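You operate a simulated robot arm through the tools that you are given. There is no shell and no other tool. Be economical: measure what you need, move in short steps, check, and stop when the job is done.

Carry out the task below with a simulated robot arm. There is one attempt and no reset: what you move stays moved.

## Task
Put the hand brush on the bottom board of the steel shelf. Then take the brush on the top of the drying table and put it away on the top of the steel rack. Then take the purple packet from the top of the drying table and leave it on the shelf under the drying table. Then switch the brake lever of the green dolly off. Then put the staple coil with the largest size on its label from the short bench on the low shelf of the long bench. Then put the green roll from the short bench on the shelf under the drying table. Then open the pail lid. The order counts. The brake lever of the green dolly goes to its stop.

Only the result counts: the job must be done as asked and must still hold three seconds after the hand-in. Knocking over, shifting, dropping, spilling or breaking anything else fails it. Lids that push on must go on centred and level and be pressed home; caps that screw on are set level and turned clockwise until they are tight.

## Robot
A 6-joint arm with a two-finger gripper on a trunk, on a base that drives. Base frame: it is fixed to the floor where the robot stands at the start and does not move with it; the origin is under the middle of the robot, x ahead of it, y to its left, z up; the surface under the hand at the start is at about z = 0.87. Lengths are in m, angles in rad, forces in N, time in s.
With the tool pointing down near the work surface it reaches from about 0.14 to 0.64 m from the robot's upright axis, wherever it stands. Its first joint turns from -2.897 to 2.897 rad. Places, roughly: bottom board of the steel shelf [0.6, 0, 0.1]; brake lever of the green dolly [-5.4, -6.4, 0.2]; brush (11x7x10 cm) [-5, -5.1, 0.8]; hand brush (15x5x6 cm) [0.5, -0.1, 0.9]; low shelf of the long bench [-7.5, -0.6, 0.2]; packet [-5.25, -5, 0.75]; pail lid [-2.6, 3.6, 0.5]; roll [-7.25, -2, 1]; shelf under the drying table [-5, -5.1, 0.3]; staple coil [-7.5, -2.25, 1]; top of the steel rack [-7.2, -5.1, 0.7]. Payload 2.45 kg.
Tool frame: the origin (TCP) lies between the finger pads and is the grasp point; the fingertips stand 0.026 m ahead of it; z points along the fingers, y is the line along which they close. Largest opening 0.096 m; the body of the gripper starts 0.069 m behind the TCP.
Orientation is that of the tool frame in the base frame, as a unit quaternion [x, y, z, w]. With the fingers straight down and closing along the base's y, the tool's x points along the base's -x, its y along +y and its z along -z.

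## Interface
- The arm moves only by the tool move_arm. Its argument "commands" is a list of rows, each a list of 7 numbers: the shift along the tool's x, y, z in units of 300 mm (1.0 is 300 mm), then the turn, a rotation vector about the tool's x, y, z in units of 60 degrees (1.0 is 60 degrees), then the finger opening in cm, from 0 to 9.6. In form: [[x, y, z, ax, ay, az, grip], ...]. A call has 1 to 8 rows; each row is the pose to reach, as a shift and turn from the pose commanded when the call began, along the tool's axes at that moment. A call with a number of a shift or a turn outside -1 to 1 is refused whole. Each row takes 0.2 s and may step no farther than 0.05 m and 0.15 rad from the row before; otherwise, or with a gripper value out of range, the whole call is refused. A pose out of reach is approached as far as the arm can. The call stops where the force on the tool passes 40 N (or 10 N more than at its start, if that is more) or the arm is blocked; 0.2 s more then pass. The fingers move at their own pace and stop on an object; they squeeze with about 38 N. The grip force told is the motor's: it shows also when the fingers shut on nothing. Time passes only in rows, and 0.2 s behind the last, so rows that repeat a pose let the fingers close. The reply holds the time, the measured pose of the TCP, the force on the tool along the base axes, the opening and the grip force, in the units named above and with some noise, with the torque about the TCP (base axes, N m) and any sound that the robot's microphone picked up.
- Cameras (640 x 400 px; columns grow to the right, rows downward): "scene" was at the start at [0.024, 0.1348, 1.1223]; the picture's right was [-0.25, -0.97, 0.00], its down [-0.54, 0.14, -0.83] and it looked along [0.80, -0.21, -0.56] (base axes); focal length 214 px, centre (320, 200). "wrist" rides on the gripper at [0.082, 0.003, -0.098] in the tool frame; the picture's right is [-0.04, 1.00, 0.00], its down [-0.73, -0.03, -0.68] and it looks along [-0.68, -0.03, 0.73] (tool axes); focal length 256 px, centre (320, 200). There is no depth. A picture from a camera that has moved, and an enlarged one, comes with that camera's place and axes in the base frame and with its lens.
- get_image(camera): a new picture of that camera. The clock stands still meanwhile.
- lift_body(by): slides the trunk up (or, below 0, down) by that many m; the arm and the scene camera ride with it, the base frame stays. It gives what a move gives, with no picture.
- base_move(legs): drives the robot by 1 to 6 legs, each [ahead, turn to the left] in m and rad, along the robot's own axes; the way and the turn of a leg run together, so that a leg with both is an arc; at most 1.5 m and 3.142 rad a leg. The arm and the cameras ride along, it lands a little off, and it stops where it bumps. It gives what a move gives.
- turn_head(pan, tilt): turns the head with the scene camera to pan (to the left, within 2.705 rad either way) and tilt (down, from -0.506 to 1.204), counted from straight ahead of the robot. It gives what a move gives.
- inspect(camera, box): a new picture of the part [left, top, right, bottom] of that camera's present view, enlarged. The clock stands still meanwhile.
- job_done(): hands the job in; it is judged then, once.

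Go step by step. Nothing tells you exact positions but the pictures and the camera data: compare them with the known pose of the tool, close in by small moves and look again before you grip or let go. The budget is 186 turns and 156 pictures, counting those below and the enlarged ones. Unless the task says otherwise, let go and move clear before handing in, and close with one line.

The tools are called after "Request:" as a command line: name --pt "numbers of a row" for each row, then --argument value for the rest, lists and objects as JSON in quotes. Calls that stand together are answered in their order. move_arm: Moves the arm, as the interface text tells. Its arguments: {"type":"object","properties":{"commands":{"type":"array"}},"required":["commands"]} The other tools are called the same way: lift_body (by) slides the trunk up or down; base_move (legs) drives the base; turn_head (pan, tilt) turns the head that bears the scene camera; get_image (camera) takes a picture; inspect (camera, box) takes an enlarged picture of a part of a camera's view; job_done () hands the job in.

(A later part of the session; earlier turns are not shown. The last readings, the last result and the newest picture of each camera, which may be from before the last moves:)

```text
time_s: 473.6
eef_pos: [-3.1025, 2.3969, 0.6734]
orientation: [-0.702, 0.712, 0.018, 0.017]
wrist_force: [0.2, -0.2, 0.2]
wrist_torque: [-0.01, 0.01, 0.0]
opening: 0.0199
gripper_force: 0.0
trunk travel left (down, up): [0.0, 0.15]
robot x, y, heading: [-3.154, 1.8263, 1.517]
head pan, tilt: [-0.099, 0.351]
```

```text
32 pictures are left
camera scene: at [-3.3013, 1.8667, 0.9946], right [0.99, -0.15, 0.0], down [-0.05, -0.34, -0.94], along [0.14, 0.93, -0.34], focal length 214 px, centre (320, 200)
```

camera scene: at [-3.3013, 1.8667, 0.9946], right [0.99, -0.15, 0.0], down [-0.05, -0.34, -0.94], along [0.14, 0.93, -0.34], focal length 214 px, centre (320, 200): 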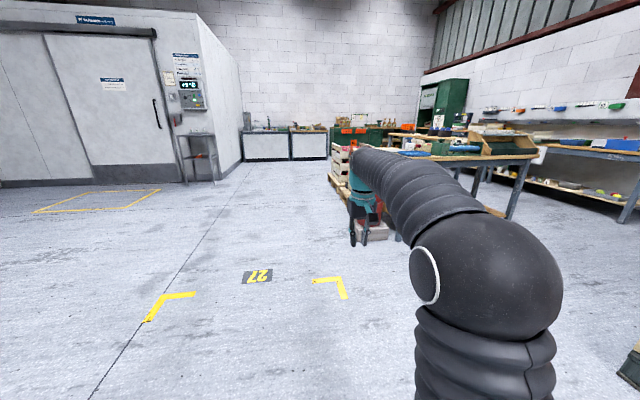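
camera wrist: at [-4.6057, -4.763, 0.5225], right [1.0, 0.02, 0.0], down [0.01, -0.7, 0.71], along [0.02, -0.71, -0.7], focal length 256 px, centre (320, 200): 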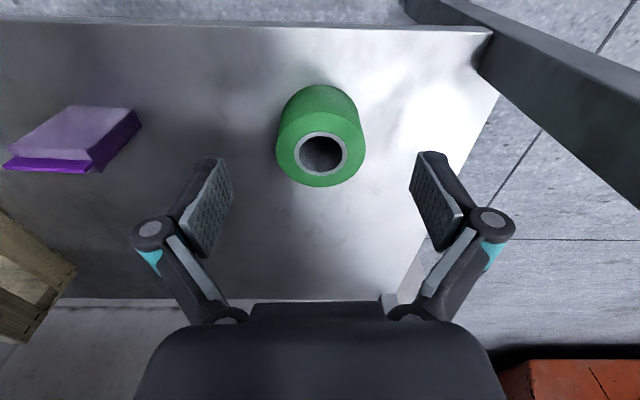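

The pail is hidden behind my gripper; I turn right a bit to see it.

Request:
base_move --legs '[[0, -0.6]]'

Request:
turn_head --pan 0.2 --tilt 0.35

Request:
get_image --camera "scene"

```text
time_s: 475.7
eef_pos: [-2.7932, 2.2709, 0.6749]
orientation: [-0.461, 0.887, 0.012, 0.021]
wrist_force: [0.7, -0.1, -0.1]
wrist_torque: [0.0, 0.0, 0.01]
opening: 0.0201
gripper_force: 0.1
trunk travel left (down, up): [0.0, 0.15]
robot x, y, heading: [-3.1504, 1.8271, 0.923]
head pan, tilt: [-0.099, 0.351]
```

```text
time_s: 476.5
eef_pos: [-2.7932, 2.2718, 0.6743]
orientation: [-0.462, 0.887, 0.012, 0.022]
wrist_force: [0.4, -0.5, 0.0]
wrist_torque: [-0.01, -0.01, 0.01]
opening: 0.02
gripper_force: 0.1
trunk travel left (down, up): [0.0, 0.15]
robot x, y, heading: [-3.1564, 1.8269, 0.927]
head pan, tilt: [0.201, 0.351]
```

```text
31 pictures are left
camera scene: at [-3.2765, 1.9575, 0.9946], right [0.9, -0.43, 0.0], down [-0.15, -0.31, -0.94], along [0.41, 0.85, -0.34], focal length 214 px, centre (320, 200)
```

scene: 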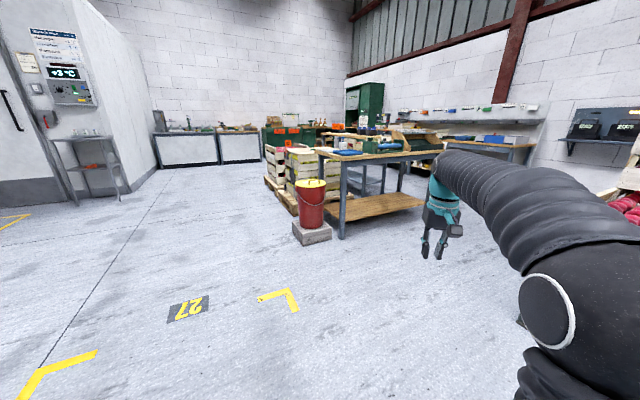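

Request:
inspect --camera "scene" --box '[270, 160, 350, 250]'

```text
4.44 times, centred on (310, 205) of scene
camera zoom: at [-3.2765, 1.9575, 0.9946], right [0.9, -0.43, 0.0], down [-0.15, -0.31, -0.94], along [0.41, 0.85, -0.34], focal length 953 px, centre (364, 178)
```

zoom: 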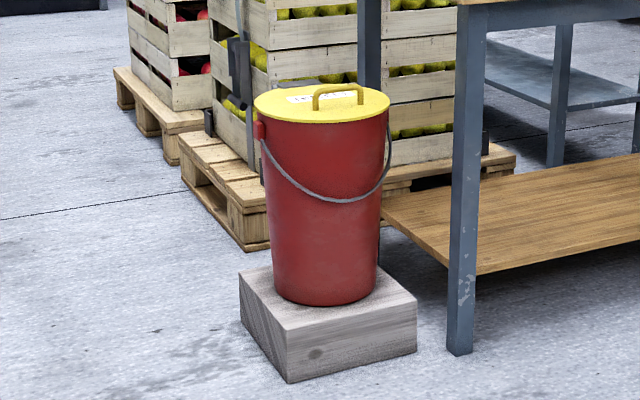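

A red pail with a yellow, handled lid on a block at about (-2.57, 3.62). I approach and look at the lid closely.

Request:
base_move --legs '[[0, 0.38], [1.0, 0], [0, -0.1]]'

Request:
get_image --camera "wrist"

Request:
turn_head --pan -0.3 --tilt 0.6

Request:
get_image --camera "scene"

```text
time_s: 483.4
eef_pos: [-2.652, 3.3222, 0.6735]
orientation: [-0.576, 0.817, 0.014, 0.02]
wrist_force: [0.9, 0.0, 0.3]
wrist_torque: [-0.03, 0.04, 0.03]
opening: 0.0199
gripper_force: 0.1
trunk travel left (down, up): [0.0, 0.15]
robot x, y, heading: [-2.8823, 2.7988, 1.194]
head pan, tilt: [0.201, 0.351]
```

```text
29 pictures are left
camera wrist: at [-2.6833, 3.242, 0.7698], right [-0.93, 0.37, 0.0], down [0.26, 0.65, 0.71], along [0.26, 0.66, -0.7], focal length 256 px, centre (320, 200)
```

wrist: 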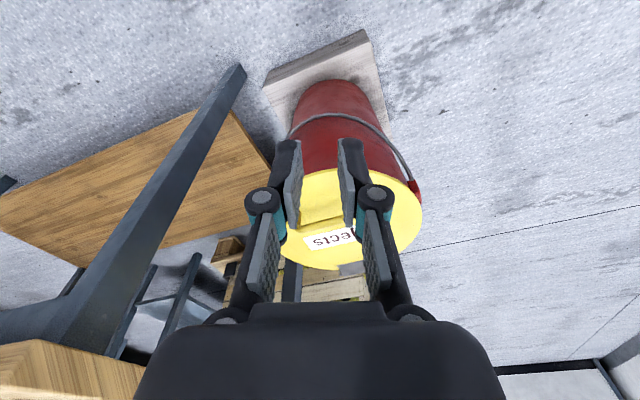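

```text
time_s: 484.3
eef_pos: [-2.6507, 3.3219, 0.6748]
orientation: [-0.576, 0.817, 0.015, 0.019]
wrist_force: [0.7, 0.9, -0.4]
wrist_torque: [0.0, 0.0, 0.01]
opening: 0.0202
gripper_force: 0.1
trunk travel left (down, up): [0.0, 0.15]
robot x, y, heading: [-2.8803, 2.8003, 1.197]
head pan, tilt: [-0.3, 0.6]
```

```text
28 pictures are left
camera scene: at [-2.9951, 2.8691, 0.9718], right [0.78, -0.63, 0.0], down [-0.35, -0.44, -0.83], along [0.52, 0.64, -0.56], focal length 214 px, centre (320, 200)
```

scene: 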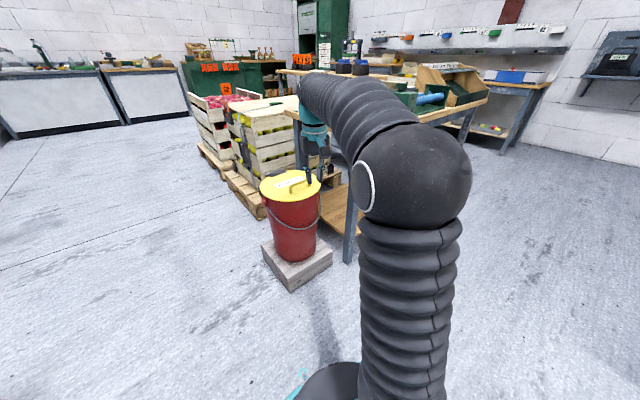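

Request:
inspect --camera "scene" --box '[250, 155, 334, 215]'

Request:
inspect --camera "wrist" --box '[270, 140, 430, 280]'

```text
6.67 times, centred on (292, 185) of scene
camera zoom: at [-2.9951, 2.8691, 0.9718], right [0.78, -0.63, 0.0], down [-0.35, -0.44, -0.83], along [0.52, 0.64, -0.56], focal length 1430 px, centre (507, 300)
```

zoom: 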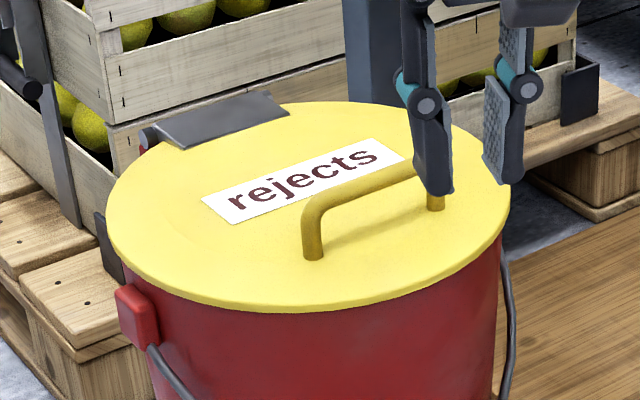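

```text
2.86 times, centred on (350, 210) of wrist
camera zoom: at [-2.6833, 3.242, 0.7697], right [-0.93, 0.37, 0.0], down [0.26, 0.65, 0.71], along [0.26, 0.66, -0.7], focal length 731 px, centre (234, 171)
```

zoom: 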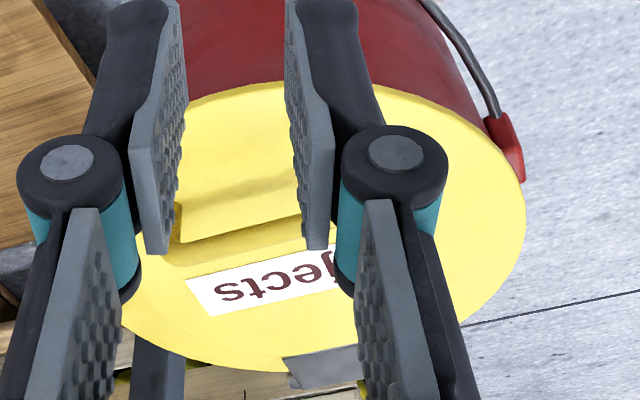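

It's a hinged lid: hinge at the back (y≈3.65), handle bar along x near the front, centre about (-2.611, 3.463, 0.57). I stand closer, facing +y, and turn the tool 90° so the fingers close across the bar.

Request:
move_arm --pt "0.12 0 -0.03 0 0 0 2" --pt "0.24 0 -0.06 0 0 0 2" --pt "0.36 0 -0.09 0 0 0 2"

Request:
base_move --legs '[[0.2, 0], [0, 0.376]]'

Request:
move_arm --pt "0 0 0 0 0 0.125 5" --pt "0 0 0 0 0 0.25 5" --pt "0 0 0 0 0 0.375 5" --pt "0 0 0 0 0 0.5 5" --pt "0 0 0 0 0 0.625 5" --pt "0 0 0 0 0 0.75 5" --pt "0 0 0 0 0 0.875 5" --pt "0 0 0 0 0 1.0 5"

Request:
move_arm --pt "0 0 0 0 0 0.125 5" --pt "0 0 0 0 0 0.25 5" --pt "0 0 0 0 0 0.375 5" --pt "0 0 0 0 0 0.5 5"

Request:
get_image --camera "wrist"

Request:
get_image --camera "scene"

```text
time_s: 485.1
eef_pos: [-2.6881, 3.2194, 0.6957]
orientation: [-0.576, 0.817, 0.014, 0.019]
wrist_force: [0.3, 0.2, -0.8]
wrist_torque: [-0.01, -0.01, 0.0]
opening: 0.02
gripper_force: 0.1
trunk travel left (down, up): [0.0, 0.15]
robot x, y, heading: [-2.882, 2.7991, 1.198]
head pan, tilt: [-0.3, 0.6]
```

```text
time_s: 487.8
eef_pos: [-2.7834, 3.4442, 0.6955]
orientation: [0.718, -0.695, -0.018, -0.017]
wrist_force: [-0.6, 0.4, 0.7]
wrist_torque: [-0.01, -0.06, 0.0]
opening: 0.02
gripper_force: 0.0
trunk travel left (down, up): [0.0, 0.15]
robot x, y, heading: [-2.8046, 2.9818, 1.57]
head pan, tilt: [-0.3, 0.6]
```

```text
time_s: 489.6
eef_pos: [-2.7834, 3.4446, 0.6967]
orientation: [-0.275, 0.961, 0.024, 0.006]
wrist_force: [0.1, -0.5, 0.0]
wrist_torque: [0.0, -0.01, 0.0]
opening: 0.0498
gripper_force: 0.1
trunk travel left (down, up): [0.0, 0.15]
robot x, y, heading: [-2.8042, 2.9811, 1.57]
head pan, tilt: [-0.3, 0.6]
```

```text
time_s: 490.6
eef_pos: [-2.7828, 3.4457, 0.6965]
orientation: [-0.016, 1.0, 0.024, -0.002]
wrist_force: [0.1, 0.2, 0.1]
wrist_torque: [0.01, 0.01, 0.01]
opening: 0.05
gripper_force: 0.1
trunk travel left (down, up): [0.0, 0.15]
robot x, y, heading: [-2.8083, 2.9829, 1.569]
head pan, tilt: [-0.3, 0.6]
```

```text
25 pictures are left
camera wrist: at [-2.8645, 3.4403, 0.7955], right [0.01, 1.0, 0.05], down [0.74, -0.04, 0.68], along [0.68, 0.03, -0.74], focal length 256 px, centre (320, 200)
```

wrist: 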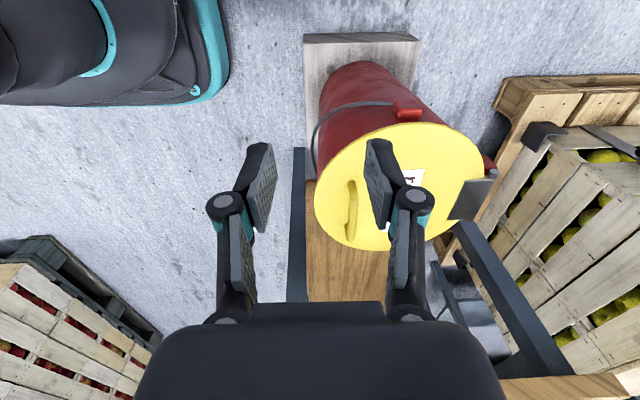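

```text
24 pictures are left
camera scene: at [-2.9402, 3.0071, 0.9718], right [0.95, -0.3, 0.0], down [-0.17, -0.54, -0.83], along [0.25, 0.79, -0.56], focal length 214 px, centre (320, 200)
```

scene: 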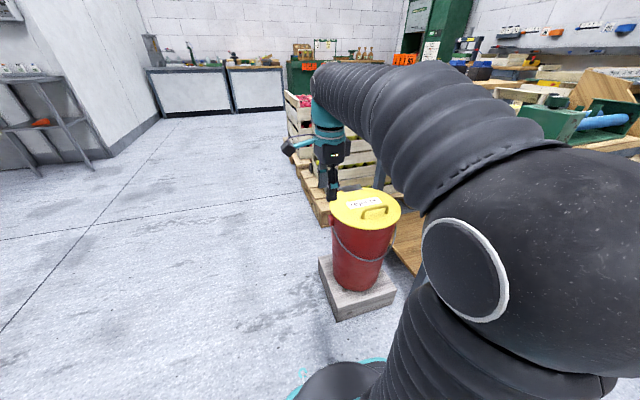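

Good view: the bar runs along x at about (-2.62, 3.48), hinge at y≈3.66. I move above the bar.

Request:
move_arm --pt "-0.15 0.03 0 0 0 0 5" --pt "-0.3 0.06 0.03 0 0 0 5" --pt "-0.44 0.09 0.08 0 0 0 5" --pt "-0.537 0.107 0.13 0 0 0 5"

Request:
get_image --camera "wrist"

Request:
inspect --camera "scene" --box '[310, 150, 430, 225]'

```text
time_s: 491.6
eef_pos: [-2.6238, 3.4833, 0.6596]
orientation: [-0.017, 1.0, 0.024, 0.0]
wrist_force: [0.7, -0.6, 0.5]
wrist_torque: [0.01, 0.03, -0.01]
opening: 0.0501
gripper_force: 0.1
trunk travel left (down, up): [0.0, 0.15]
robot x, y, heading: [-2.8074, 2.9842, 1.57]
head pan, tilt: [-0.3, 0.6]
```

```text
23 pictures are left
camera wrist: at [-2.7049, 3.4789, 0.7586], right [0.01, 1.0, 0.05], down [0.74, -0.04, 0.68], along [0.68, 0.03, -0.74], focal length 256 px, centre (320, 200)
```

wrist: 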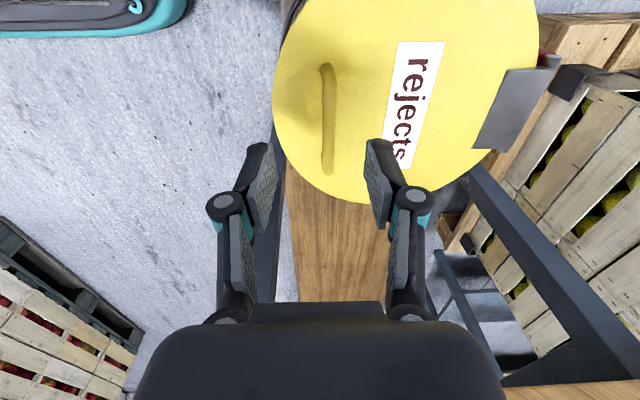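

```text
5.33 times, centred on (370, 188) of scene
camera zoom: at [-2.9402, 3.0069, 0.9718], right [0.95, -0.3, 0.0], down [-0.17, -0.54, -0.83], along [0.25, 0.79, -0.56], focal length 1144 px, centre (53, 267)
```

zoom: 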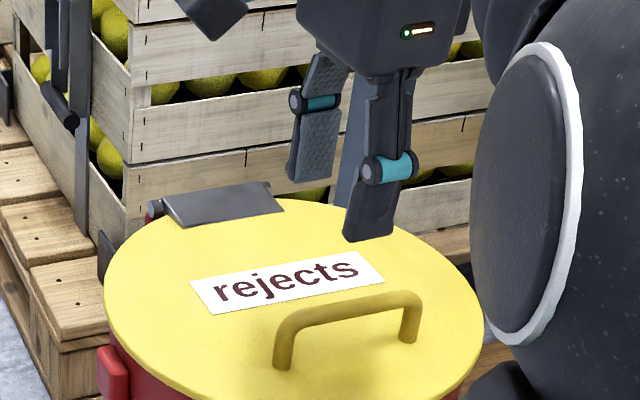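

The bar is at (-2.624, ~3.487, top 0.588). I lower over it and close.

Request:
move_arm --pt "0 0.005 0.13 0 0 0 5" --pt "0 0.01 0.24 0 0 0 5"

Request:
inspect --camera "scene" --box '[310, 150, 430, 225]'

Request:
get_image --camera "wrist"

```text
time_s: 492.2
eef_pos: [-2.6256, 3.4902, 0.5872]
orientation: [-0.017, 1.0, 0.025, -0.001]
wrist_force: [-0.3, 0.0, -0.2]
wrist_torque: [-0.03, 0.03, 0.03]
opening: 0.0498
gripper_force: 0.0
trunk travel left (down, up): [0.0, 0.15]
robot x, y, heading: [-2.8076, 2.9832, 1.571]
head pan, tilt: [-0.3, 0.6]
```

```text
5.33 times, centred on (370, 188) of scene
camera zoom: at [-2.9402, 3.007, 0.9719], right [0.95, -0.3, 0.0], down [-0.17, -0.54, -0.83], along [0.25, 0.79, -0.56], focal length 1144 px, centre (53, 267)
```

zoom: 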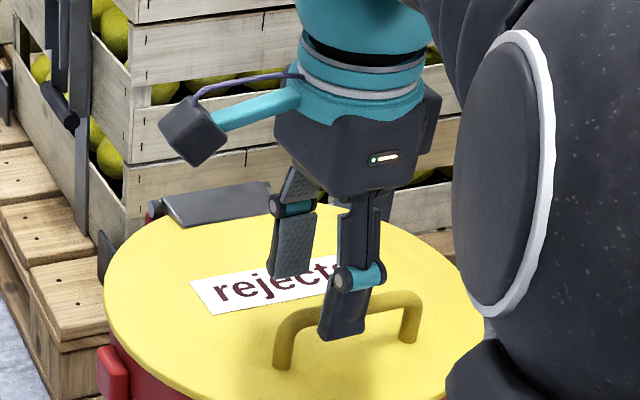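

```text
20 pictures are left
camera wrist: at [-2.7059, 3.4856, 0.6869], right [0.01, 1.0, 0.05], down [0.74, -0.04, 0.68], along [0.68, 0.03, -0.74], focal length 256 px, centre (320, 200)
```

wrist: 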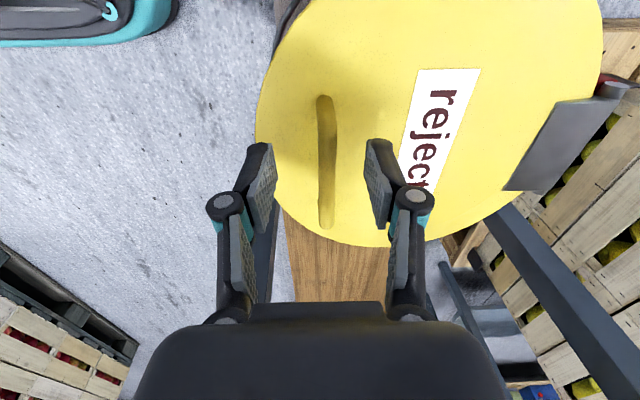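

The bar lies between the fingers. A touch lower, then close.

Request:
move_arm --pt "0 0.005 0.03 0 0 0 5" --pt "0 0.005 0.03 0 0 0 0" --pt "0 0.005 0.03 0 0 0 0" --pt "0 0.005 0.03 0 0 0 0"

```text
time_s: 493.2
eef_pos: [-2.6239, 3.4923, 0.5791]
orientation: [-0.016, 1.0, 0.025, -0.001]
wrist_force: [0.2, -0.4, -0.3]
wrist_torque: [-0.02, 0.03, -0.02]
opening: 0.0001
gripper_force: 28.5
trunk travel left (down, up): [0.0, 0.15]
robot x, y, heading: [-2.8071, 2.9823, 1.569]
head pan, tilt: [-0.3, 0.6]
```

Fingers shut on nothing; I look where the bar really is.

Request:
get_image --camera "wrist"

Request:
inspect --camera "scene" --box '[330, 170, 410, 220]'

```text
19 pictures are left
camera wrist: at [-2.7055, 3.4878, 0.6777], right [0.01, 1.0, 0.05], down [0.74, -0.04, 0.68], along [0.68, 0.03, -0.74], focal length 256 px, centre (320, 200)
```

wrist: 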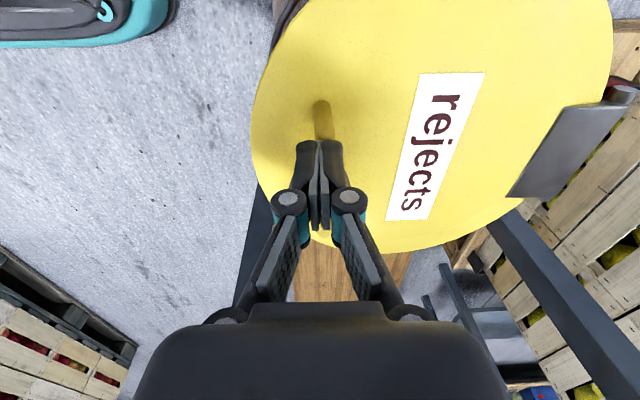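

```text
8.00 times, centred on (370, 195) of scene
camera zoom: at [-2.9402, 3.0071, 0.9718], right [0.95, -0.3, 0.0], down [-0.17, -0.54, -0.83], along [0.25, 0.79, -0.56], focal length 1716 px, centre (-80, 240)
```

zoom: 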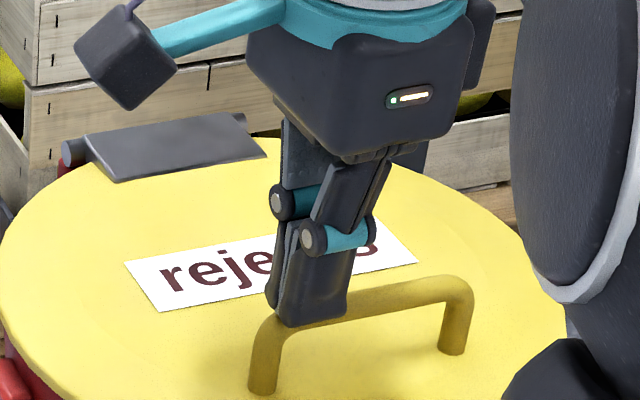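

The fingertips rest just above the bar (bar top ≈0.55). I open slightly higher, lower 3 cm further, and close.

Request:
move_arm --pt "0 0 -0.04 0 0 0 4" --pt "0 0 -0.04 0 0 0 4" --pt "0 0.002 0.03 0 0 0 4" --pt "0 0.003 0.09 0 0 0 4" --pt "0 0.003 0.09 0 0 0 0" --pt "0 0.003 0.09 0 0 0 0" --pt "0 0.003 0.09 0 0 0 0"

```text
time_s: 494.8
eef_pos: [-2.6242, 3.4978, 0.551]
orientation: [-0.018, 1.0, 0.024, 0.0]
wrist_force: [2.9, 17.3, -0.8]
wrist_torque: [-0.33, -0.24, -0.07]
opening: 0.012
gripper_force: 39.0
trunk travel left (down, up): [0.0, 0.15]
robot x, y, heading: [-2.8038, 2.9862, 1.568]
head pan, tilt: [-0.3, 0.6]
```

Gripped the 12 mm bar. I swing it up along its arc about the rear hinge (radius ≈0.18 m) and watch forces.

Request:
move_arm --pt "0 0.013 -0.075 0 0 0 0" --pt "0 0.034 -0.153 0 0 0 0" --pt "0 0.067 -0.225 0 0 0 0" --pt "0 0.107 -0.292 0.0 0 0 0" --pt "0 0.156 -0.353 0.0 0 0 0" --pt "0 0.212 -0.407 0.0 0 0 0"

Request:
get_image --camera "wrist"

Request:
inspect --camera "scene" --box '[310, 120, 430, 240]'

```text
time_s: 495.4
eef_pos: [-2.6233, 3.5045, 0.5879]
orientation: [-0.019, 1.0, 0.025, -0.001]
wrist_force: [3.6, 12.7, -8.6]
wrist_torque: [-0.58, -0.39, 0.18]
opening: 0.0147
gripper_force: 41.7
trunk travel left (down, up): [0.0, 0.15]
robot x, y, heading: [-2.8062, 2.9824, 1.569]
head pan, tilt: [-0.3, 0.6]
stopped in row 2: the force on the tool passed its limit at 45 N (the readings are from after the stop); the commanded pose is now the measured one
```

```text
17 pictures are left
camera wrist: at [-2.7057, 3.4998, 0.687], right [0.0, 1.0, 0.05], down [0.74, -0.04, 0.68], along [0.68, 0.03, -0.74], focal length 256 px, centre (320, 200)
```

wrist: 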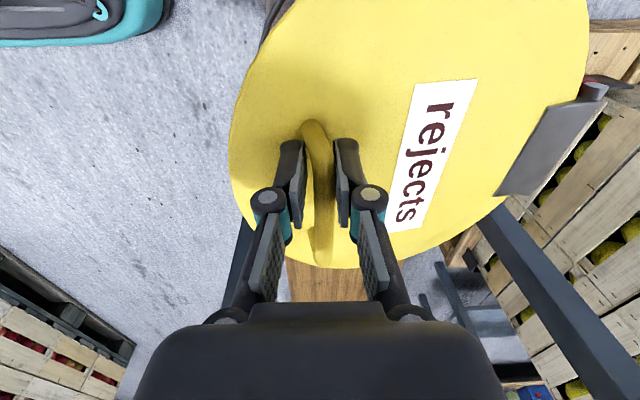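

```text
3.33 times, centred on (370, 180) of scene
camera zoom: at [-2.94, 3.008, 0.9718], right [0.96, -0.3, 0.0], down [-0.17, -0.54, -0.82], along [0.24, 0.79, -0.57], focal length 715 px, centre (153, 267)
```

zoom: 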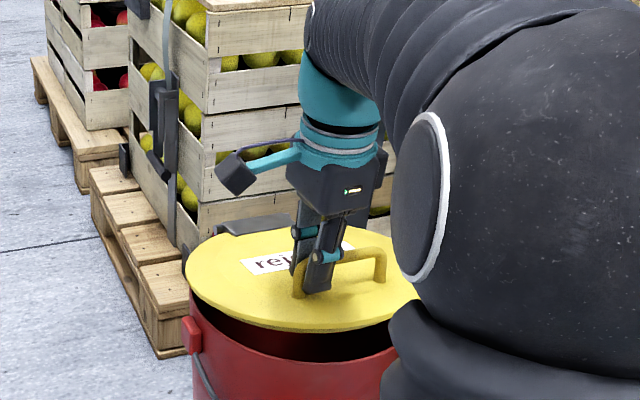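

The lid is opening (~12°); the flat pads resist the bar's rotation, so I continue with smaller steps and tilt the tool along with it.

Request:
move_arm --pt "0 0.025 -0.062 0.06 0 0 0" --pt "0 0.055 -0.117 0.12 0 0 0" --pt "0 0.09 -0.168 0.18 0 0 0" --pt "0 0.128 -0.216 0.24 0 0 0" --pt "0 0.171 -0.259 0.29 0 0 0" --pt "0 0.219 -0.297 0.33 0 0 0" --pt "0 0.271 -0.331 0.36 0 0 0" --pt "0 0.325 -0.359 0.38 0 0 0"

Request:
inspect --camera "scene" --box '[310, 120, 430, 240]'

```text
time_s: 496.3
eef_pos: [-2.6246, 3.5329, 0.6399]
orientation: [-0.018, 0.997, -0.072, 0.0]
wrist_force: [5.0, 12.1, -13.6]
wrist_torque: [-0.61, -0.12, 0.13]
opening: 0.0162
gripper_force: 41.8
trunk travel left (down, up): [0.0, 0.15]
robot x, y, heading: [-2.8047, 2.9862, 1.568]
head pan, tilt: [-0.3, 0.6]
stopped in row 4: the force on the tool passed its limit at 42 N (the readings are from after the stop); the commanded pose is now the measured one
```

```text
3.33 times, centred on (370, 180) of scene
camera zoom: at [-2.9398, 3.0085, 0.9721], right [0.95, -0.3, 0.0], down [-0.17, -0.54, -0.82], along [0.24, 0.79, -0.57], focal length 715 px, centre (153, 267)
```

zoom: 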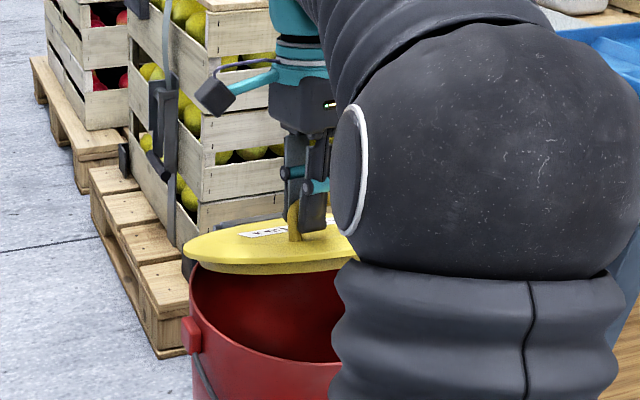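

Fitting the measured points gives the hinge at (3.647, 0.543), radius 0.15. I continue on that corrected arc.

Request:
move_arm --pt "0 0.027 -0.041 0.06 0 0 0" --pt "0 0.062 -0.081 0.12 0 0 0" --pt "0 0.099 -0.117 0.17 0 0 0" --pt "0 0.141 -0.148 0.21 0 0 0" --pt "0 0.186 -0.175 0.24 0 0 0" --pt "0 0.233 -0.198 0.26 0 0 0" --pt "0 0.283 -0.215 0.26 0 0 0" --pt "0 0.334 -0.227 0.26 0 0 0"

Request:
get_image --camera "wrist"

```text
time_s: 497.4
eef_pos: [-2.6264, 3.5668, 0.674]
orientation: [-0.013, 0.984, -0.178, 0.007]
wrist_force: [5.0, -13.5, 7.5]
wrist_torque: [-1.04, 0.04, 0.39]
opening: 0.0162
gripper_force: 42.2
out of reach, approached as far as the arm can: row 4, 5
trunk travel left (down, up): [0.0, 0.15]
robot x, y, heading: [-2.806, 2.981, 1.568]
head pan, tilt: [-0.3, 0.6]
stopped in row 5: the force on the tool passed its limit at 48 N (the readings are from after the stop); the commanded pose is now the measured one
```

```text
14 pictures are left
camera wrist: at [-2.7089, 3.6006, 0.7641], right [0.01, 0.94, -0.35], down [0.72, 0.23, 0.65], along [0.69, -0.26, -0.67], focal length 256 px, centre (320, 200)
```

wrist: 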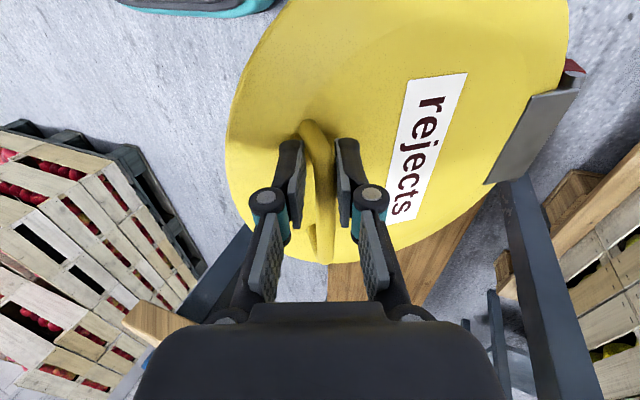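

The lid is at ~58° and the arm is at reach limit; the remaining motion is mostly +y, so I let the base and trunk carry it.

Request:
lift_body --by 0.012

Request:
base_move --legs '[[0.04, 0]]'

Request:
lift_body --by 0.006

Request:
base_move --legs '[[0.04, 0]]'

Request:
get_image --camera "wrist"

```text
time_s: 498.1
eef_pos: [-2.6258, 3.5714, 0.6785]
orientation: [-0.017, 0.983, -0.181, 0.005]
wrist_force: [2.6, 5.8, -14.7]
wrist_torque: [-0.64, 0.08, 0.16]
opening: 0.0166
gripper_force: 42.5
trunk travel left (down, up): [-0.011, 0.139]
robot x, y, heading: [-2.8083, 2.9826, 1.566]
head pan, tilt: [-0.3, 0.6]
stopped: the force on the tool passed its limit at 42 N (the readings are from after the stop); the commanded pose is now the measured one
```

```text
time_s: 498.9
eef_pos: [-2.6246, 3.5832, 0.6889]
orientation: [-0.013, 0.983, -0.182, 0.006]
wrist_force: [-1.9, -10.7, 5.5]
wrist_torque: [-1.07, -0.04, 0.59]
opening: 0.0176
gripper_force: 42.8
trunk travel left (down, up): [-0.011, 0.139]
robot x, y, heading: [-2.807, 3.0049, 1.563]
head pan, tilt: [-0.3, 0.6]
stopped in leg 1: the force on the tool passed its limit at 57 N (the readings are from after the stop); the commanded pose is now the measured one
```

```text
time_s: 499.5
eef_pos: [-2.6252, 3.5868, 0.6918]
orientation: [-0.013, 0.983, -0.182, 0.007]
wrist_force: [-1.3, 6.3, -18.7]
wrist_torque: [-0.75, 0.26, 0.04]
opening: 0.0182
gripper_force: 42.7
trunk travel left (down, up): [-0.017, 0.133]
robot x, y, heading: [-2.8114, 3.0056, 1.561]
head pan, tilt: [-0.3, 0.6]
```

```text
time_s: 500.4
eef_pos: [-2.626, 3.6026, 0.7028]
orientation: [-0.012, 0.983, -0.183, 0.007]
wrist_force: [-2.4, -10.1, 7.6]
wrist_torque: [-1.09, 0.06, 0.66]
opening: 0.0193
gripper_force: 44.6
trunk travel left (down, up): [-0.017, 0.133]
robot x, y, heading: [-2.8086, 3.0302, 1.564]
head pan, tilt: [-0.3, 0.6]
stopped in leg 1: the force on the tool passed its limit at 55 N (the readings are from after the stop); the commanded pose is now the measured one
```

```text
13 pictures are left
camera wrist: at [-2.7087, 3.6387, 0.7935], right [0.02, 0.93, -0.36], down [0.72, 0.23, 0.65], along [0.69, -0.27, -0.67], focal length 256 px, centre (320, 200)
```

wrist: 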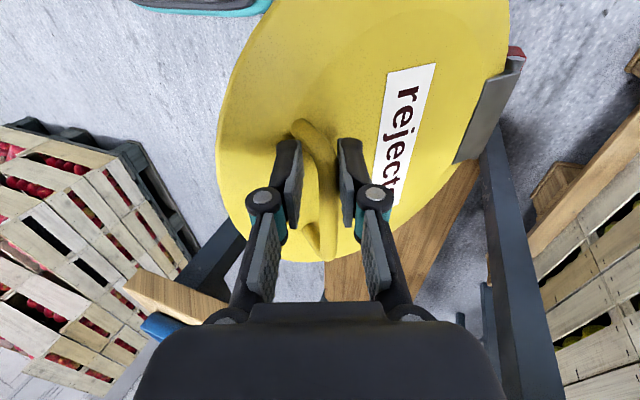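

Refit: hinge ≈(3.70, 0.52), R 0.207, lid now ~53°. I loosen the grip to 3 cm so the bar can turn freely while the near finger holds and pushes it, then advance base and trunk.

Request:
move_arm --pt "0 0 0 0 0 0 3" --pt "0 0 0 0 0 0 3"

Request:
lift_body --by 0.012

Request:
base_move --legs '[[0.05, 0]]'

Request:
get_image --camera "wrist"

```text
time_s: 500.9
eef_pos: [-2.625, 3.6045, 0.7008]
orientation: [-0.011, 0.983, -0.182, 0.007]
wrist_force: [-0.1, -1.0, 0.2]
wrist_torque: [-0.02, 0.0, -0.01]
opening: 0.0305
gripper_force: 0.5
trunk travel left (down, up): [-0.017, 0.133]
robot x, y, heading: [-2.8087, 3.0276, 1.563]
head pan, tilt: [-0.3, 0.6]
```

```text
time_s: 501.6
eef_pos: [-2.6258, 3.6044, 0.7142]
orientation: [-0.011, 0.983, -0.181, 0.006]
wrist_force: [-0.2, 0.1, -0.7]
wrist_torque: [-0.04, -0.01, 0.02]
opening: 0.03
gripper_force: 0.0
trunk travel left (down, up): [-0.029, 0.121]
robot x, y, heading: [-2.8091, 3.0253, 1.564]
head pan, tilt: [-0.3, 0.6]
```

```text
time_s: 502.5
eef_pos: [-2.6258, 3.6553, 0.7134]
orientation: [-0.011, 0.983, -0.182, 0.007]
wrist_force: [0.0, -0.6, -0.3]
wrist_torque: [0.01, 0.01, 0.0]
opening: 0.03
gripper_force: 0.1
trunk travel left (down, up): [-0.029, 0.121]
robot x, y, heading: [-2.8052, 3.0771, 1.563]
head pan, tilt: [-0.3, 0.6]
```

```text
12 pictures are left
camera wrist: at [-2.708, 3.6901, 0.8044], right [0.02, 0.93, -0.36], down [0.72, 0.23, 0.65], along [0.69, -0.27, -0.67], focal length 256 px, centre (320, 200)
```

wrist: 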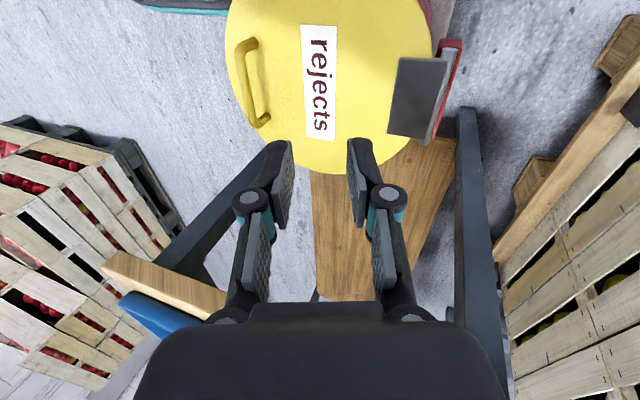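

The loosened bar slipped and the lid fell shut again. Better: work from the pail's west side, so the tool can roll along with the lid. I back off, restore the tool, and drive round.

Request:
base_move --legs '[[-0.3, 0]]'

Request:
move_arm --pt "0 0 0 -0.12 0 0 4" --pt "0 0 0 -0.24 0 0 4" --pt "0 0 0 -0.35 0 0 4"

Request:
move_arm --pt "0 0 0 0 0 -0.125 4" --pt "0 0 0 0 0 -0.25 4" --pt "0 0 0 0 0 -0.375 4" --pt "0 0 0 0 0 -0.5 4" --pt "0 0 0 0 0 -0.625 4" --pt "0 0 0 0 0 -0.75 4" --pt "0 0 0 0 0 -0.875 4" --pt "0 0 0 0 0 -1.0 4"

Request:
move_arm --pt "0 0 0 0 0 -0.125 4" --pt "0 0 0 0 0 -0.25 4" --pt "0 0 0 0 0 -0.375 4" --pt "0 0 0 0 0 -0.5 4"

Request:
base_move --legs '[[0, 0.5], [0.95, 0], [0, -2.07]]'

Request:
turn_head --pan -0.2 --tilt 0.7

Request:
get_image --camera "scene"

```text
time_s: 504.5
eef_pos: [-2.6265, 3.3521, 0.7137]
orientation: [-0.012, 0.983, -0.182, 0.007]
wrist_force: [0.2, 0.0, 0.0]
wrist_torque: [-0.01, -0.02, -0.01]
opening: 0.03
gripper_force: 0.0
trunk travel left (down, up): [-0.029, 0.121]
robot x, y, heading: [-2.8066, 2.775, 1.566]
head pan, tilt: [-0.3, 0.6]
```

```text
time_s: 505.3
eef_pos: [-2.6276, 3.3526, 0.7123]
orientation: [-0.014, 1.0, 0.001, 0.004]
wrist_force: [0.1, 0.8, 0.0]
wrist_torque: [-0.01, 0.03, -0.02]
opening: 0.04
gripper_force: 0.1
trunk travel left (down, up): [-0.029, 0.121]
robot x, y, heading: [-2.8077, 2.7783, 1.568]
head pan, tilt: [-0.3, 0.6]
```

```text
time_s: 507.1
eef_pos: [-2.6275, 3.353, 0.7134]
orientation: [-0.512, 0.859, -0.002, 0.004]
wrist_force: [0.2, -0.3, -0.1]
wrist_torque: [-0.01, -0.03, -0.01]
opening: 0.0402
gripper_force: 0.0
trunk travel left (down, up): [-0.029, 0.121]
robot x, y, heading: [-2.8066, 2.7749, 1.567]
head pan, tilt: [-0.3, 0.6]
```

```text
time_s: 508.1
eef_pos: [-2.6286, 3.3534, 0.7131]
orientation: [0.717, -0.697, 0.003, -0.003]
wrist_force: [0.6, -0.3, -0.1]
wrist_torque: [0.04, 0.01, -0.01]
opening: 0.04
gripper_force: 0.1
trunk travel left (down, up): [-0.029, 0.121]
robot x, y, heading: [-2.8037, 2.7738, 1.567]
head pan, tilt: [-0.3, 0.6]
```

```text
time_s: 519.5
eef_pos: [-2.6791, 3.4329, 0.7144]
orientation: [-0.007, 1.0, -0.005, 0.0]
wrist_force: [-0.4, -0.3, -0.4]
wrist_torque: [-0.02, 0.01, 0.02]
opening: 0.04
gripper_force: 0.0
trunk travel left (down, up): [-0.029, 0.121]
robot x, y, heading: [-3.2571, 3.6201, -0.014]
head pan, tilt: [-0.3, 0.6]
```

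```text
time_s: 520.1
eef_pos: [-2.6809, 3.4318, 0.7137]
orientation: [-0.008, 1.0, -0.004, 0.0]
wrist_force: [0.7, 0.3, 0.0]
wrist_torque: [0.0, -0.01, 0.03]
opening: 0.0399
gripper_force: 0.0
trunk travel left (down, up): [-0.029, 0.121]
robot x, y, heading: [-3.2588, 3.6205, -0.014]
head pan, tilt: [-0.201, 0.7]
```

```text
11 pictures are left
camera scene: at [-3.2317, 3.7593, 0.9926], right [-0.22, -0.98, 0.0], down [-0.63, 0.14, -0.77], along [0.75, -0.17, -0.64], focal length 214 px, centre (320, 200)
```

scene: 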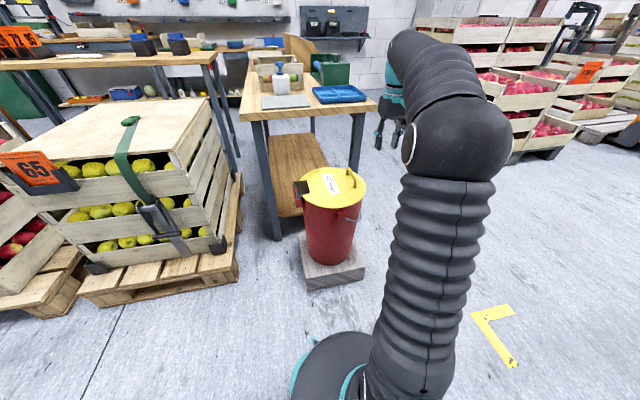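

Clear view now: hinge on the left (+y), handle on the right. I step 6 cm closer and bring the fingers over the bar using the known grip pose.

Request:
base_move --legs '[[0.06, 0]]'

Request:
move_arm --pt "0.01 0.1 0.05 0 0 0 4" --pt "0.01 0.2 0.1 0 0 0 4" --pt "0.01 0.217 0.22 0 0 0 4" --pt "0.01 0.217 0.33 0 0 0 4"

Request:
get_image --camera "wrist"

```text
time_s: 521.1
eef_pos: [-2.6191, 3.4312, 0.7126]
orientation: [-0.008, 1.0, -0.003, 0.001]
wrist_force: [-0.4, 0.1, 0.5]
wrist_torque: [-0.03, -0.01, -0.01]
opening: 0.04
gripper_force: 0.0
trunk travel left (down, up): [-0.029, 0.121]
robot x, y, heading: [-3.1968, 3.6193, -0.017]
head pan, tilt: [-0.201, 0.7]
```

```text
time_s: 522.1
eef_pos: [-2.6237, 3.4967, 0.6128]
orientation: [-0.008, 1.0, -0.005, 0.001]
wrist_force: [1.1, -0.2, 0.7]
wrist_torque: [0.01, -0.02, -0.03]
opening: 0.04
gripper_force: 0.1
trunk travel left (down, up): [-0.029, 0.121]
robot x, y, heading: [-3.1991, 3.6189, -0.015]
head pan, tilt: [-0.201, 0.7]
```

```text
10 pictures are left
camera wrist: at [-2.7053, 3.4991, 0.7124], right [0.02, 1.0, -0.01], down [0.73, -0.01, 0.68], along [0.68, -0.02, -0.73], focal length 256 px, centre (320, 200)
```

wrist: 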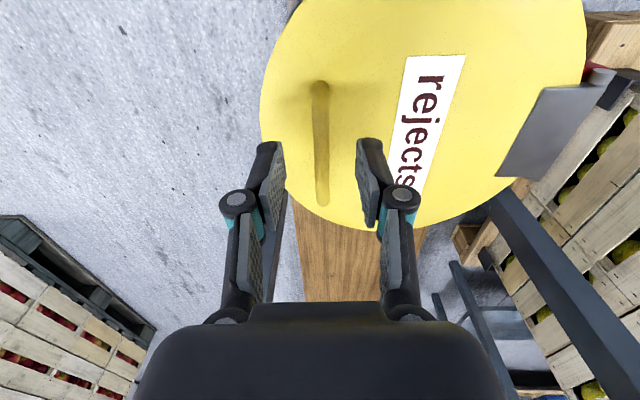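

Bar is centred. Lower to z≈0.549 and grip.

Request:
move_arm --pt "0 0 0.1 0 0 0 4" --pt "0 0 0.21 0 0 0 4" --pt "0 0 0.21 0 0 0 0" --pt "0 0 0.21 0 0 0 0" --pt "0 0 0.21 0 0 0 0"

```text
time_s: 523.3
eef_pos: [-2.6233, 3.4977, 0.5505]
orientation: [-0.008, 1.0, -0.003, 0.0]
wrist_force: [2.2, 25.6, -3.0]
wrist_torque: [0.78, -0.6, -0.77]
opening: 0.0112
gripper_force: 38.2
trunk travel left (down, up): [-0.029, 0.121]
robot x, y, heading: [-3.1904, 3.6215, -0.013]
head pan, tilt: [-0.201, 0.7]
```

Gripped. Now I swing it along the fitted arc, rolling the tool with the lid.

Request:
move_arm --pt "0 0.028 -0.088 0.125 0 0 0" --pt "0 0.056 -0.172 0.25 0 0 0" --pt "0 0.096 -0.252 0.375 0 0 0" --pt "0 0.146 -0.327 0.5 0 0 0" --pt "0 0.205 -0.394 0.625 0 0 0" --pt "0 0.272 -0.453 0.75 0 0 0" --pt "0 0.347 -0.502 0.875 0 0 0" --pt "0 0.427 -0.541 1.0 0 0 0"

Request:
get_image --camera "scene"

```text
time_s: 524.3
eef_pos: [-2.6232, 3.5402, 0.6397]
orientation: [-0.008, 0.972, -0.235, 0.003]
wrist_force: [6.4, 10.7, -4.6]
wrist_torque: [0.89, -1.2, -0.3]
opening: 0.0111
gripper_force: 38.2
trunk travel left (down, up): [-0.029, 0.121]
robot x, y, heading: [-3.1937, 3.6232, -0.009]
head pan, tilt: [-0.201, 0.7]
stopped in row 4: the force on the tool passed its limit at 44 N (the readings are from after the stop); the commanded pose is now the measured one
```

```text
9 pictures are left
camera scene: at [-3.1716, 3.7592, 0.9927], right [-0.21, -0.98, 0.0], down [-0.63, 0.13, -0.76], along [0.75, -0.16, -0.64], focal length 214 px, centre (320, 200)
```

scene: 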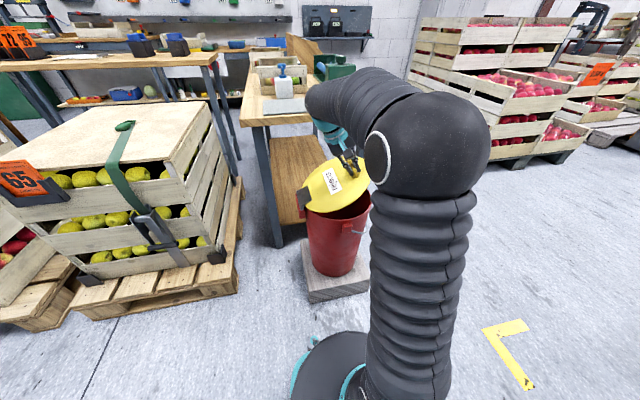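

The lid follows nicely (~30°). I continue on the arc with the roll.

Request:
move_arm --pt "0 0.03 -0.09 0.125 0 0 0" --pt "0 0.063 -0.175 0.25 0 0 0" --pt "0 0.107 -0.254 0.375 0 0 0" --pt "0 0.16 -0.327 0.5 0 0 0" --pt "0 0.222 -0.392 0.625 0 0 0" --pt "0 0.293 -0.448 0.75 0 0 0" --pt "0 0.37 -0.495 0.875 0 0 0" --pt "0 0.453 -0.531 1.0 0 0 0"

Request:
get_image --camera "scene"

```text
time_s: 525.9
eef_pos: [-2.6237, 3.7006, 0.7184]
orientation: [-0.008, 0.773, -0.634, 0.011]
wrist_force: [11.4, 6.3, -2.5]
wrist_torque: [1.08, -0.71, 0.66]
opening: 0.0116
gripper_force: 38.2
out of reach, approached as far as the arm can: row 8
trunk travel left (down, up): [-0.029, 0.121]
robot x, y, heading: [-3.1947, 3.6191, -0.013]
head pan, tilt: [-0.201, 0.7]
stopped in row 8: the force on the tool passed its limit at 42 N (the readings are from after the stop); the commanded pose is now the measured one
```

```text
8 pictures are left
camera scene: at [-3.1709, 3.7592, 0.9925], right [-0.21, -0.98, 0.0], down [-0.63, 0.14, -0.76], along [0.75, -0.16, -0.64], focal length 214 px, centre (320, 200)
```

scene: 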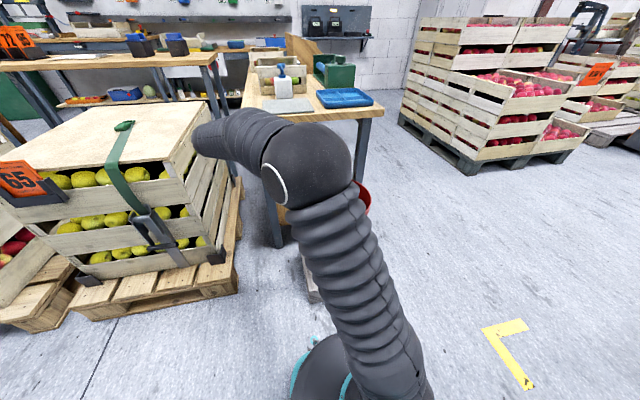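

The lid is at ~79°. A bit more +y (about 5 cm) takes it past vertical.

Request:
move_arm --pt "0 0.012 -0.05 0.03 0 0 0" --pt "0 0.025 -0.1 0.06 0 0 0" --pt "0 0.04 -0.15 0.09 0 0 0" --pt "0 0.06 -0.2 0.12 0 0 0"

Request:
get_image --camera "wrist"

```text
time_s: 526.5
eef_pos: [-2.6229, 3.7216, 0.7184]
orientation: [-0.006, 0.753, -0.658, 0.016]
wrist_force: [-0.3, 0.8, 7.4]
wrist_torque: [0.06, 0.29, 1.02]
opening: 0.011
gripper_force: 37.5
out of reach, approached as far as the arm can: row 2, 3
trunk travel left (down, up): [-0.029, 0.121]
robot x, y, heading: [-3.1963, 3.6183, -0.012]
head pan, tilt: [-0.201, 0.7]
stopped in row 3: the force on the tool passed its limit at 46 N (the readings are from after the stop); the commanded pose is now the measured one
```

```text
7 pictures are left
camera wrist: at [-2.707, 3.8171, 0.7281], right [0.05, 0.14, -0.99], down [0.71, 0.69, 0.13], along [0.7, -0.71, -0.06], focal length 256 px, centre (320, 200)
```

wrist: 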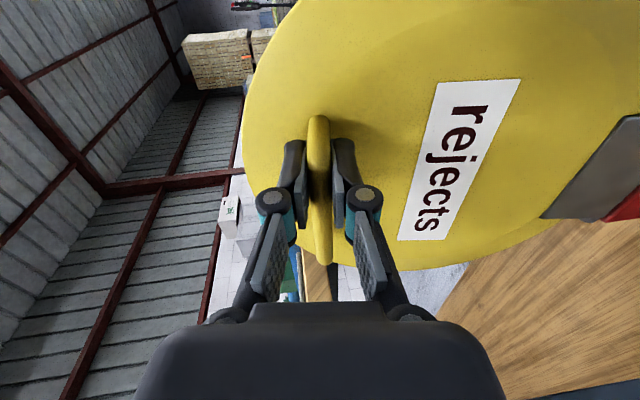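

Lid ~87°, arm at its limit; I turn the base slightly left to carry the bar past vertical.

Request:
base_move --legs '[[0, 0.07]]'

Request:
base_move --legs '[[0, 0.04]]'

Request:
get_image --camera "wrist"

```text
time_s: 527.4
eef_pos: [-2.6224, 3.7414, 0.7177]
orientation: [-0.024, 0.753, -0.657, 0.031]
wrist_force: [3.6, -2.4, -2.1]
wrist_torque: [-0.39, 0.48, 0.51]
opening: 0.0109
gripper_force: 38.4
trunk travel left (down, up): [-0.029, 0.121]
robot x, y, heading: [-3.1917, 3.6238, 0.016]
head pan, tilt: [-0.201, 0.7]
stopped in leg 1: the force on the tool passed its limit at 54 N (the readings are from after the stop); the commanded pose is now the measured one
```

```text
time_s: 528.2
eef_pos: [-2.623, 3.7563, 0.7146]
orientation: [-0.037, 0.753, -0.656, 0.041]
wrist_force: [4.8, -2.1, -4.7]
wrist_torque: [-0.21, 0.4, 0.6]
opening: 0.011
gripper_force: 38.2
trunk travel left (down, up): [-0.029, 0.121]
robot x, y, heading: [-3.1932, 3.6206, 0.04]
head pan, tilt: [-0.201, 0.7]
stopped in leg 1: the force on the tool passed its limit at 46 N (the readings are from after the stop); the commanded pose is now the measured one
```

```text
6 pictures are left
camera wrist: at [-2.7138, 3.8439, 0.7246], right [0.04, 0.14, -0.99], down [0.65, 0.74, 0.13], along [0.76, -0.65, -0.06], focal length 256 px, centre (320, 200)
```

wrist: 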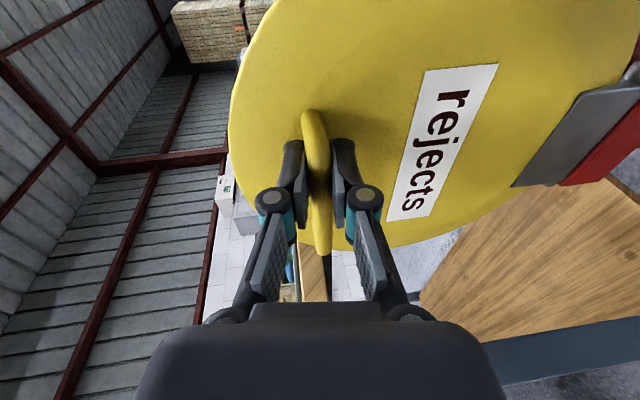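

Past vertical (~96°). One more small turn for margin.

Request:
base_move --legs '[[0, 0.05]]'

Request:
base_move --legs '[[0, 0.05]]'

```text
time_s: 529.0
eef_pos: [-2.6233, 3.7703, 0.7111]
orientation: [-0.051, 0.753, -0.655, 0.051]
wrist_force: [4.7, -2.5, -5.4]
wrist_torque: [-0.07, 0.31, 0.52]
opening: 0.0115
gripper_force: 38.3
trunk travel left (down, up): [-0.029, 0.121]
robot x, y, heading: [-3.1941, 3.6189, 0.067]
head pan, tilt: [-0.201, 0.7]
stopped in leg 1: the force on the tool passed its limit at 47 N (the readings are from after the stop); the commanded pose is now the measured one
```

```text
time_s: 529.9
eef_pos: [-2.6223, 3.7846, 0.7079]
orientation: [-0.064, 0.752, -0.653, 0.059]
wrist_force: [4.7, -1.8, -5.8]
wrist_torque: [0.05, 0.12, 0.77]
opening: 0.0116
gripper_force: 38.9
trunk travel left (down, up): [-0.029, 0.121]
robot x, y, heading: [-3.1947, 3.619, 0.086]
head pan, tilt: [-0.201, 0.7]
stopped in leg 1: the force on the tool passed its limit at 51 N (the readings are from after the stop); the commanded pose is now the measured one
```

Lid ~104° open. I open the fingers and slide out toward the robot along the bar.

Request:
move_arm --pt "0 0 0 0 0 0 3.5" --pt "0 0 0 0 0 0 4" --pt "0 0 0 0 0 0 4"

Request:
get_image --camera "wrist"

```text
time_s: 530.7
eef_pos: [-2.6237, 3.7852, 0.7078]
orientation: [-0.063, 0.752, -0.653, 0.06]
wrist_force: [-0.5, 0.4, 0.6]
wrist_torque: [-0.03, 0.01, -0.01]
opening: 0.04
gripper_force: 0.2
trunk travel left (down, up): [-0.029, 0.121]
robot x, y, heading: [-3.1928, 3.6152, 0.086]
head pan, tilt: [-0.201, 0.7]
```

```text
5 pictures are left
camera wrist: at [-2.7208, 3.8667, 0.7193], right [0.02, 0.14, -0.99], down [0.61, 0.79, 0.13], along [0.8, -0.6, -0.07], focal length 256 px, centre (320, 200)
```

wrist: 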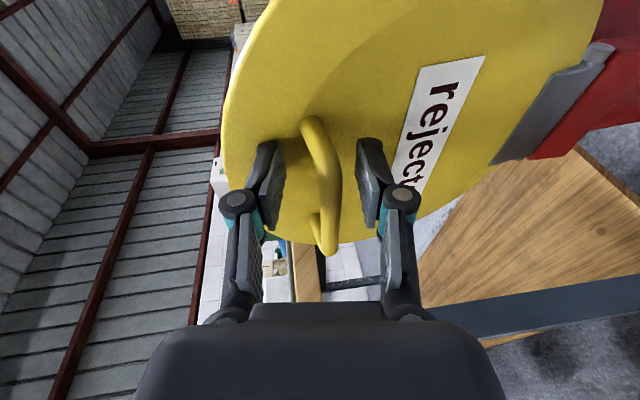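

The lid stays up. I withdraw back and toward the robot.

Request:
move_arm --pt "0.06 0 -0.08 0 0 0 5" --pt "0.16 0 -0.15 0 0 0 5" --pt "0.28 0 -0.22 0 0 0 5" --pt "0.4 0 -0.28 0 0 0 5" --pt "0.52 0 -0.32 0 0 0 5"

Request:
get_image --camera "scene"

```text
time_s: 531.9
eef_pos: [-2.7535, 3.7951, 0.6701]
orientation: [-0.069, 0.755, -0.648, 0.066]
wrist_force: [0.1, -0.5, -0.2]
wrist_torque: [-0.01, 0.02, 0.0]
opening: 0.0498
gripper_force: 0.0
out of reach, approached as far as the arm can: row 2, 3, 4, 5
trunk travel left (down, up): [-0.029, 0.121]
robot x, y, heading: [-3.1932, 3.619, 0.081]
head pan, tilt: [-0.201, 0.7]
```

```text
4 pictures are left
camera scene: at [-3.1832, 3.7608, 0.9925], right [-0.12, -0.99, 0.0], down [-0.64, 0.07, -0.76], along [0.76, -0.09, -0.64], focal length 214 px, centre (320, 200)
```

scene: 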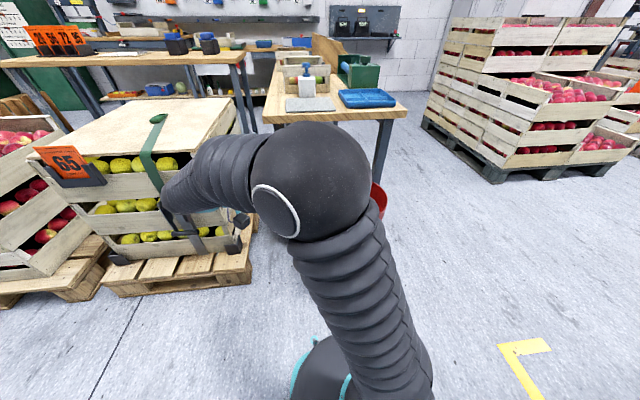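

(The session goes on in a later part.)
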